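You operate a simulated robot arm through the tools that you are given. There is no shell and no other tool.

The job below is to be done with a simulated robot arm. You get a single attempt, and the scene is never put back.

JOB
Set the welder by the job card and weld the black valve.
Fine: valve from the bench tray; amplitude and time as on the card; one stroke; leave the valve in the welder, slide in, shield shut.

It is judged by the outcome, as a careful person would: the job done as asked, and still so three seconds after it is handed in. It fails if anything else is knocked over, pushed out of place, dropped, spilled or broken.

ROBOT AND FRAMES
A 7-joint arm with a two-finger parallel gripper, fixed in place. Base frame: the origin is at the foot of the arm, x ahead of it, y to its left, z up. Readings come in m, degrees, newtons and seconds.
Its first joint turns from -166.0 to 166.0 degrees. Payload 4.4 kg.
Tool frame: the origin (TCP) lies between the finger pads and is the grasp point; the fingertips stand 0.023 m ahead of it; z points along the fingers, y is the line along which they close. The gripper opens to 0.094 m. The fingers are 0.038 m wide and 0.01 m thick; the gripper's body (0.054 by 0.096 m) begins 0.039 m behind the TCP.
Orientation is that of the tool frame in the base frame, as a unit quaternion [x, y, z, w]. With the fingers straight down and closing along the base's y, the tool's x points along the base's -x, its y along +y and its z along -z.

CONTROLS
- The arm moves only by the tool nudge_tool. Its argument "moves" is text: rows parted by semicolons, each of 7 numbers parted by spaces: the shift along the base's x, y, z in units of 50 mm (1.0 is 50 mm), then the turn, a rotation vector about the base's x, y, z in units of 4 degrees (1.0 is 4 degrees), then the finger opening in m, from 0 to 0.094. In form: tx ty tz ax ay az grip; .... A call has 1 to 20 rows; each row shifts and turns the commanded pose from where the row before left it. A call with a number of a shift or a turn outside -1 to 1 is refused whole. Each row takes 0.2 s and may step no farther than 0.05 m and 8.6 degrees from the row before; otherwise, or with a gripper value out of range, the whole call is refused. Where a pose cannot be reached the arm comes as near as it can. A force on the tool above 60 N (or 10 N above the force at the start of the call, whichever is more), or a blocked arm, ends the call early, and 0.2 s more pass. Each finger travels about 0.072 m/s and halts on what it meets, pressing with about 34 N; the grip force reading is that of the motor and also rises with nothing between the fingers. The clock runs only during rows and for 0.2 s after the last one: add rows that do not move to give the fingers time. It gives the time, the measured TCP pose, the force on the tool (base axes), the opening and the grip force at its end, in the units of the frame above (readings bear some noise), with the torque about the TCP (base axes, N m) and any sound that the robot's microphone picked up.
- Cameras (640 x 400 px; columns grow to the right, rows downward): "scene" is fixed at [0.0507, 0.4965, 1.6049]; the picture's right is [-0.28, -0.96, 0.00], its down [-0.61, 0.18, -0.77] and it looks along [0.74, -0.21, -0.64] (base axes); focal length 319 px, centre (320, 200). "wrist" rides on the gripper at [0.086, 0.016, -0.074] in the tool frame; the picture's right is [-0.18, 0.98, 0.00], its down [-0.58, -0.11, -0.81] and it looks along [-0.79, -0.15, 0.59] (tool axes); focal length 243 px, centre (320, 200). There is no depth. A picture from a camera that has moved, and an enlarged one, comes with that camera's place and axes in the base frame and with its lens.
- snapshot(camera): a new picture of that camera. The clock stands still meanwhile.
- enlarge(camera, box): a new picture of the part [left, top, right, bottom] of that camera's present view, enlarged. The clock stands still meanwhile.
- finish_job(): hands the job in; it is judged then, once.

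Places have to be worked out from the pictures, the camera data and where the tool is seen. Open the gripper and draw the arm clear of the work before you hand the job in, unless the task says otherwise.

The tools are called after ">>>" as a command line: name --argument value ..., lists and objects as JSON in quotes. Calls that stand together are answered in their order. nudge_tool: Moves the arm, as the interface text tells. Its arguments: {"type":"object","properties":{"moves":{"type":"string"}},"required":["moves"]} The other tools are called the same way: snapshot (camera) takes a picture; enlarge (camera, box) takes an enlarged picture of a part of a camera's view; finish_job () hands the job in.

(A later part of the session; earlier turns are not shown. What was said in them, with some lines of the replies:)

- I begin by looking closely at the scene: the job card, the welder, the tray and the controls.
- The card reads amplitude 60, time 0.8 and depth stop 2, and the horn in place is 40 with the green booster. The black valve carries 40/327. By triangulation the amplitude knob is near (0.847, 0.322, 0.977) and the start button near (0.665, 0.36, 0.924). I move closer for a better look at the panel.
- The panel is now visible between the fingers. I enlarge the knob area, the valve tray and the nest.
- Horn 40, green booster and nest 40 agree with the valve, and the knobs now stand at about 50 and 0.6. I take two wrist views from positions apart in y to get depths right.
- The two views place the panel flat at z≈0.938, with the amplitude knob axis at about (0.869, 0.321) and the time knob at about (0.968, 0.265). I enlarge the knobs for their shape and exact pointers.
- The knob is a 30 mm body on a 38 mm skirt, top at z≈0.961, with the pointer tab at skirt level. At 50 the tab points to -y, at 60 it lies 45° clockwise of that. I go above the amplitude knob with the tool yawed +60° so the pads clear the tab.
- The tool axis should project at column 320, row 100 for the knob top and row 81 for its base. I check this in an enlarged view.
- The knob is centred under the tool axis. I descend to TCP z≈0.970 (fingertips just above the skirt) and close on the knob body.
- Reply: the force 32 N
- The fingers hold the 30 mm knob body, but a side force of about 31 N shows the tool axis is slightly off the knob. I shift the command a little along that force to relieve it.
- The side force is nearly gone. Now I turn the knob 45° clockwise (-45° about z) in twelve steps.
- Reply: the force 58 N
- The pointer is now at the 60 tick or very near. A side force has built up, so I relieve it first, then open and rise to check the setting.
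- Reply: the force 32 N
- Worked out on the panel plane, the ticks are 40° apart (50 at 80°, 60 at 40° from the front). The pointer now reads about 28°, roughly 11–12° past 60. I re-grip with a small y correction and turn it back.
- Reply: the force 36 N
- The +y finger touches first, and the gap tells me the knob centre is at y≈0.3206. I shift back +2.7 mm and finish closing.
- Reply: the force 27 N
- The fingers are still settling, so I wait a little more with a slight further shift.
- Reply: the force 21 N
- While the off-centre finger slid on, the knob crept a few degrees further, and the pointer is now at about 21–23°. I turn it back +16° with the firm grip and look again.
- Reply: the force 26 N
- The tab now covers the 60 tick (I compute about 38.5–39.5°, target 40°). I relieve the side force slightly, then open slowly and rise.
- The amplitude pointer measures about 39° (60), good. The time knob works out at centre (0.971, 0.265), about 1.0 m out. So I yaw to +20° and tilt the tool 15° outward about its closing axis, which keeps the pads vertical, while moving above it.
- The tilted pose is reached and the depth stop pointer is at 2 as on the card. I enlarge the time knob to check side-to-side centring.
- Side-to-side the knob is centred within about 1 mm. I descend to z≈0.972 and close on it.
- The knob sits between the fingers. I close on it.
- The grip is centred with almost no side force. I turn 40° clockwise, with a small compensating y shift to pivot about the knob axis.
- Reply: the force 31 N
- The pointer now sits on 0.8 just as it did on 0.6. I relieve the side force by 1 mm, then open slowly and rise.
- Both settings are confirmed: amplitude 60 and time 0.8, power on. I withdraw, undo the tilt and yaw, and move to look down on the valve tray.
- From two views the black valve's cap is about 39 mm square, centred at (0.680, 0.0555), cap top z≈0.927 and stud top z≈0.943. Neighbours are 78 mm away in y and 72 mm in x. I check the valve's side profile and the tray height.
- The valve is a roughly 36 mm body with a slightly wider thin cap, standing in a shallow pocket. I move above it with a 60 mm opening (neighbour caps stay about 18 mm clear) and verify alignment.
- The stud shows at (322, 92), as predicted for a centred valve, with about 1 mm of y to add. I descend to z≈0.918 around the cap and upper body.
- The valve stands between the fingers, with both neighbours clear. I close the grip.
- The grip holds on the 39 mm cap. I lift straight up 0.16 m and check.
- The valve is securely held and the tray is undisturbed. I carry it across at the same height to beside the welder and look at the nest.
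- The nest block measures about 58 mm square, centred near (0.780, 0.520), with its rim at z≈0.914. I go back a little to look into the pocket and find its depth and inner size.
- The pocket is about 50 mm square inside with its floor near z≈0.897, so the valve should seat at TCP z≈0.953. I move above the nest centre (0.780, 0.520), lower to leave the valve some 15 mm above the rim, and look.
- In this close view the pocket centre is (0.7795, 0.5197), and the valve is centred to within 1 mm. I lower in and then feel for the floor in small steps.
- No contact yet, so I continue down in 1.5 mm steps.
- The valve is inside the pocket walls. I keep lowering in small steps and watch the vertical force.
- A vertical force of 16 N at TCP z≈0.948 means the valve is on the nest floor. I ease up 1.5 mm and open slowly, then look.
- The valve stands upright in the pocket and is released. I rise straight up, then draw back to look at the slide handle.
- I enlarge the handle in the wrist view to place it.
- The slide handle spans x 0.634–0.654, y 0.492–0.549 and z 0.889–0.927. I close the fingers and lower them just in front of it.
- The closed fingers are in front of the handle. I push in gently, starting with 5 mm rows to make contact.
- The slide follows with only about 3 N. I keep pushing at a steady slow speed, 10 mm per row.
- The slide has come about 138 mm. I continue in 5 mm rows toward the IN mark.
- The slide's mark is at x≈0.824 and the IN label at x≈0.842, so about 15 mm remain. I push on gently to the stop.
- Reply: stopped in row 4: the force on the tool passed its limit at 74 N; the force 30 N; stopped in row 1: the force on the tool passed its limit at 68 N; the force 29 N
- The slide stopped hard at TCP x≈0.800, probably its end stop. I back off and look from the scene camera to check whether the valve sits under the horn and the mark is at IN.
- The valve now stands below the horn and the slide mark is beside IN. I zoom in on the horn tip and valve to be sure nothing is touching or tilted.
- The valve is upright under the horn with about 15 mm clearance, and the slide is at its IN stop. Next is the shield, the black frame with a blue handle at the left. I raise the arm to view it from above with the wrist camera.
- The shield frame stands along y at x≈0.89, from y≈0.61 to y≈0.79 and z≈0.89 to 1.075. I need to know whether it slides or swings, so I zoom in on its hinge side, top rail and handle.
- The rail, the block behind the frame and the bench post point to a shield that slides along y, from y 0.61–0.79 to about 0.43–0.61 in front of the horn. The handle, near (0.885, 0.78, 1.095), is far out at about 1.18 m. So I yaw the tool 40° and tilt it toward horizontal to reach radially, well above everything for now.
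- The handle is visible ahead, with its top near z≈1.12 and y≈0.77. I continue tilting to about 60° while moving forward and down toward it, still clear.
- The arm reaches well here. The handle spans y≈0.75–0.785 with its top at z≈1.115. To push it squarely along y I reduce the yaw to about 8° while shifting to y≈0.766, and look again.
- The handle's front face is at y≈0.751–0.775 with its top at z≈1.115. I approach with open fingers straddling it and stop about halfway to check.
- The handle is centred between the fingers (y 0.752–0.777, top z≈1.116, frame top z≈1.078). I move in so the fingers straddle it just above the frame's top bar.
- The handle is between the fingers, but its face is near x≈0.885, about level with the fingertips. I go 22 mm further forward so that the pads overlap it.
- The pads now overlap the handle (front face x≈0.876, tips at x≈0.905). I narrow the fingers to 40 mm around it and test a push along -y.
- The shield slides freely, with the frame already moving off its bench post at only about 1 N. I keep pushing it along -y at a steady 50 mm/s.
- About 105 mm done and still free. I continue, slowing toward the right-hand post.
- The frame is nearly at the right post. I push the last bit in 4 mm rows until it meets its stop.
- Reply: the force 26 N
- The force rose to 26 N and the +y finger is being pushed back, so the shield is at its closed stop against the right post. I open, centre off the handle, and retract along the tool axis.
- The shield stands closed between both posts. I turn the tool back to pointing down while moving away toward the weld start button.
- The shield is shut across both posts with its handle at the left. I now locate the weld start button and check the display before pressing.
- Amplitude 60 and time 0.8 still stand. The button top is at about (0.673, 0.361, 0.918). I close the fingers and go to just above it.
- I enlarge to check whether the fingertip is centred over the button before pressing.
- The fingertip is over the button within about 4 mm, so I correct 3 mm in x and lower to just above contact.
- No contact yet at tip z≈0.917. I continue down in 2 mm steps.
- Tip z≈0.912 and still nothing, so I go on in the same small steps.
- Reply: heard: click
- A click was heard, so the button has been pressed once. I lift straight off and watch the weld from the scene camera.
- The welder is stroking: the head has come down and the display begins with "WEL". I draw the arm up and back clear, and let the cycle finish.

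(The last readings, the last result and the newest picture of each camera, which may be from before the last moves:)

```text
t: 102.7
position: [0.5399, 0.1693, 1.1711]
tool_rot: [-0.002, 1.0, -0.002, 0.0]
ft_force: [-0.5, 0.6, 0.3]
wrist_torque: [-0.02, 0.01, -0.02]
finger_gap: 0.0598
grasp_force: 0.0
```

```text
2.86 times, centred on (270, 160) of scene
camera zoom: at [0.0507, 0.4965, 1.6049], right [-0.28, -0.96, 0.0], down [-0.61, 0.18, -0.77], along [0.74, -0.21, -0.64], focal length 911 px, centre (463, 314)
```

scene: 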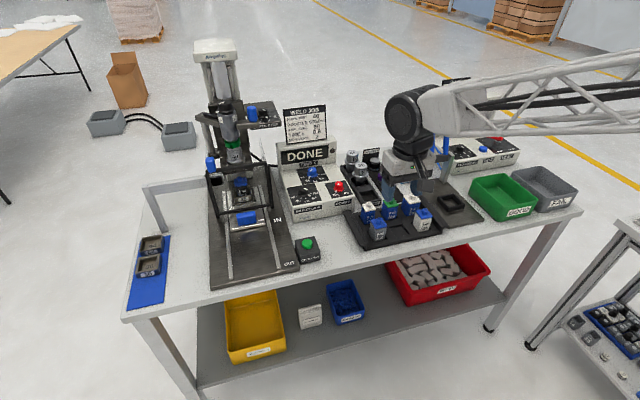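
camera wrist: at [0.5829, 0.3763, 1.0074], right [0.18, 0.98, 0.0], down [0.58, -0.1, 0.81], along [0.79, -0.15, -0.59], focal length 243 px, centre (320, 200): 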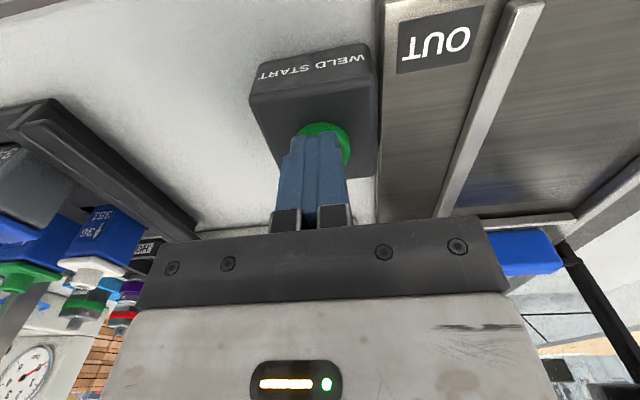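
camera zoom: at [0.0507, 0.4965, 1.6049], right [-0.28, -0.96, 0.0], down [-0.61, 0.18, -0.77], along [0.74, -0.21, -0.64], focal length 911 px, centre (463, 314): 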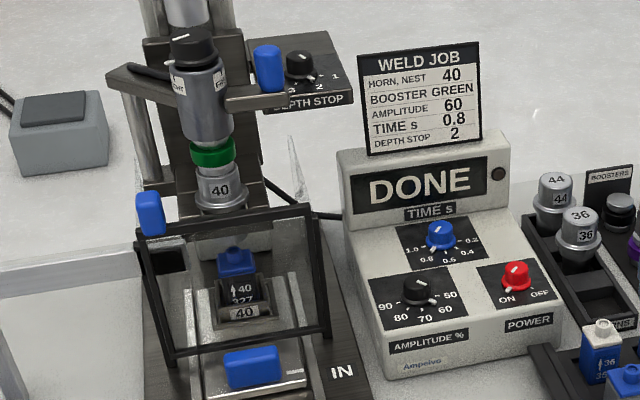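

The display shows DONE, the head is back up, the valve stands in the nest, the slide is in and the shield is shut. I take one last close look at the welder and tray before handing in.

>>> enlarge --camera "scene" --box '[190, 150, 290, 230]'

>>> enlarge --camera "scene" --box '[280, 140, 450, 260]'

>>> nudge_tool --moves "-0.4 0 0.6 0 0 0 0.06; -0.4 0 0.6 0 0 0 0.06; 0 0 0 0 0 0 0.06; 0 0 0 0 0 0 0.06; 0 0 0 0 0 0 0.06"

```text
5.00 times, centred on (240, 190) of scene
camera zoom: at [0.0507, 0.4965, 1.6049], right [-0.28, -0.96, 0.0], down [-0.61, 0.18, -0.77], along [0.74, -0.21, -0.64], focal length 1594 px, centre (720, 250)
```

zoom: 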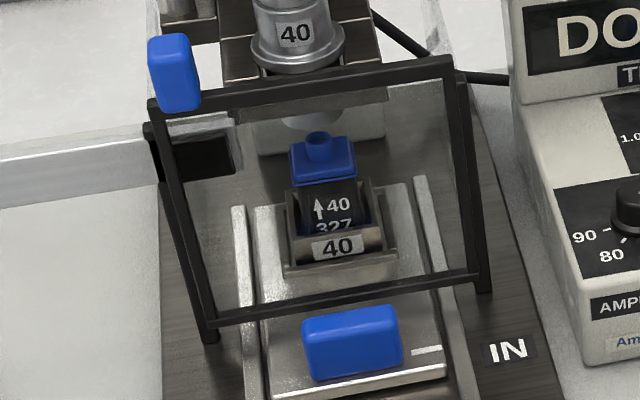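

```text
3.33 times, centred on (365, 200) of scene
camera zoom: at [0.0507, 0.4965, 1.6049], right [-0.28, -0.96, 0.0], down [-0.61, 0.18, -0.77], along [0.74, -0.21, -0.64], focal length 1062 px, centre (170, 200)
```

zoom: 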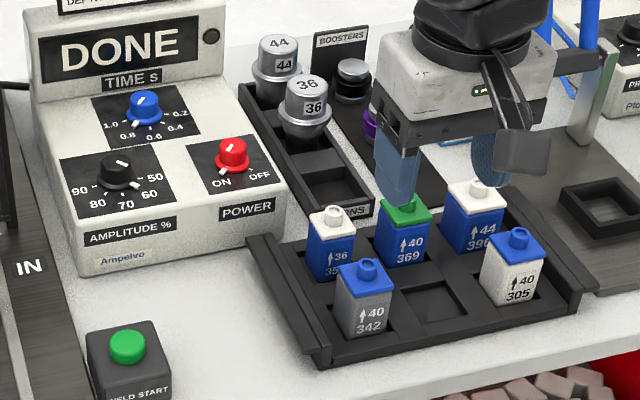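

```text
t: 103.9
position: [0.5019, 0.1687, 1.2314]
tool_rot: [-0.001, 1.0, -0.002, 0.0]
ft_force: [-0.8, 0.0, -0.2]
wrist_torque: [0.01, 0.02, 0.04]
finger_gap: 0.0599
grasp_force: 0.1
```

The black valve is welded after one stroke, with amplitude 60 and time 0.8. The slide is in, the shield is shut, nothing else has been moved, and the arm is clear with its gripper open, so I hand the job in.

>>> finish_job

```text
The job is handed in.
```

The black valve (40/327) is welded, and I've handed the job in.

- **Settings:** I turned amplitude from 50 to 60 and time from 0.6 to 0.8, as on the card. By the camera the amplitude pointer sits within about 1° of the 60 mark. The horn, nest, booster and depth stop already matched the card.
- **Weld:** I pressed the start button once and heard one click. The head came down and went back up, and the display now shows DONE.
- **How it was left:** the valve is upright in the nest, the slide is in and the shield is shut. The last pictures show nothing else on the bench moved, and the arm is clear with its gripper open.
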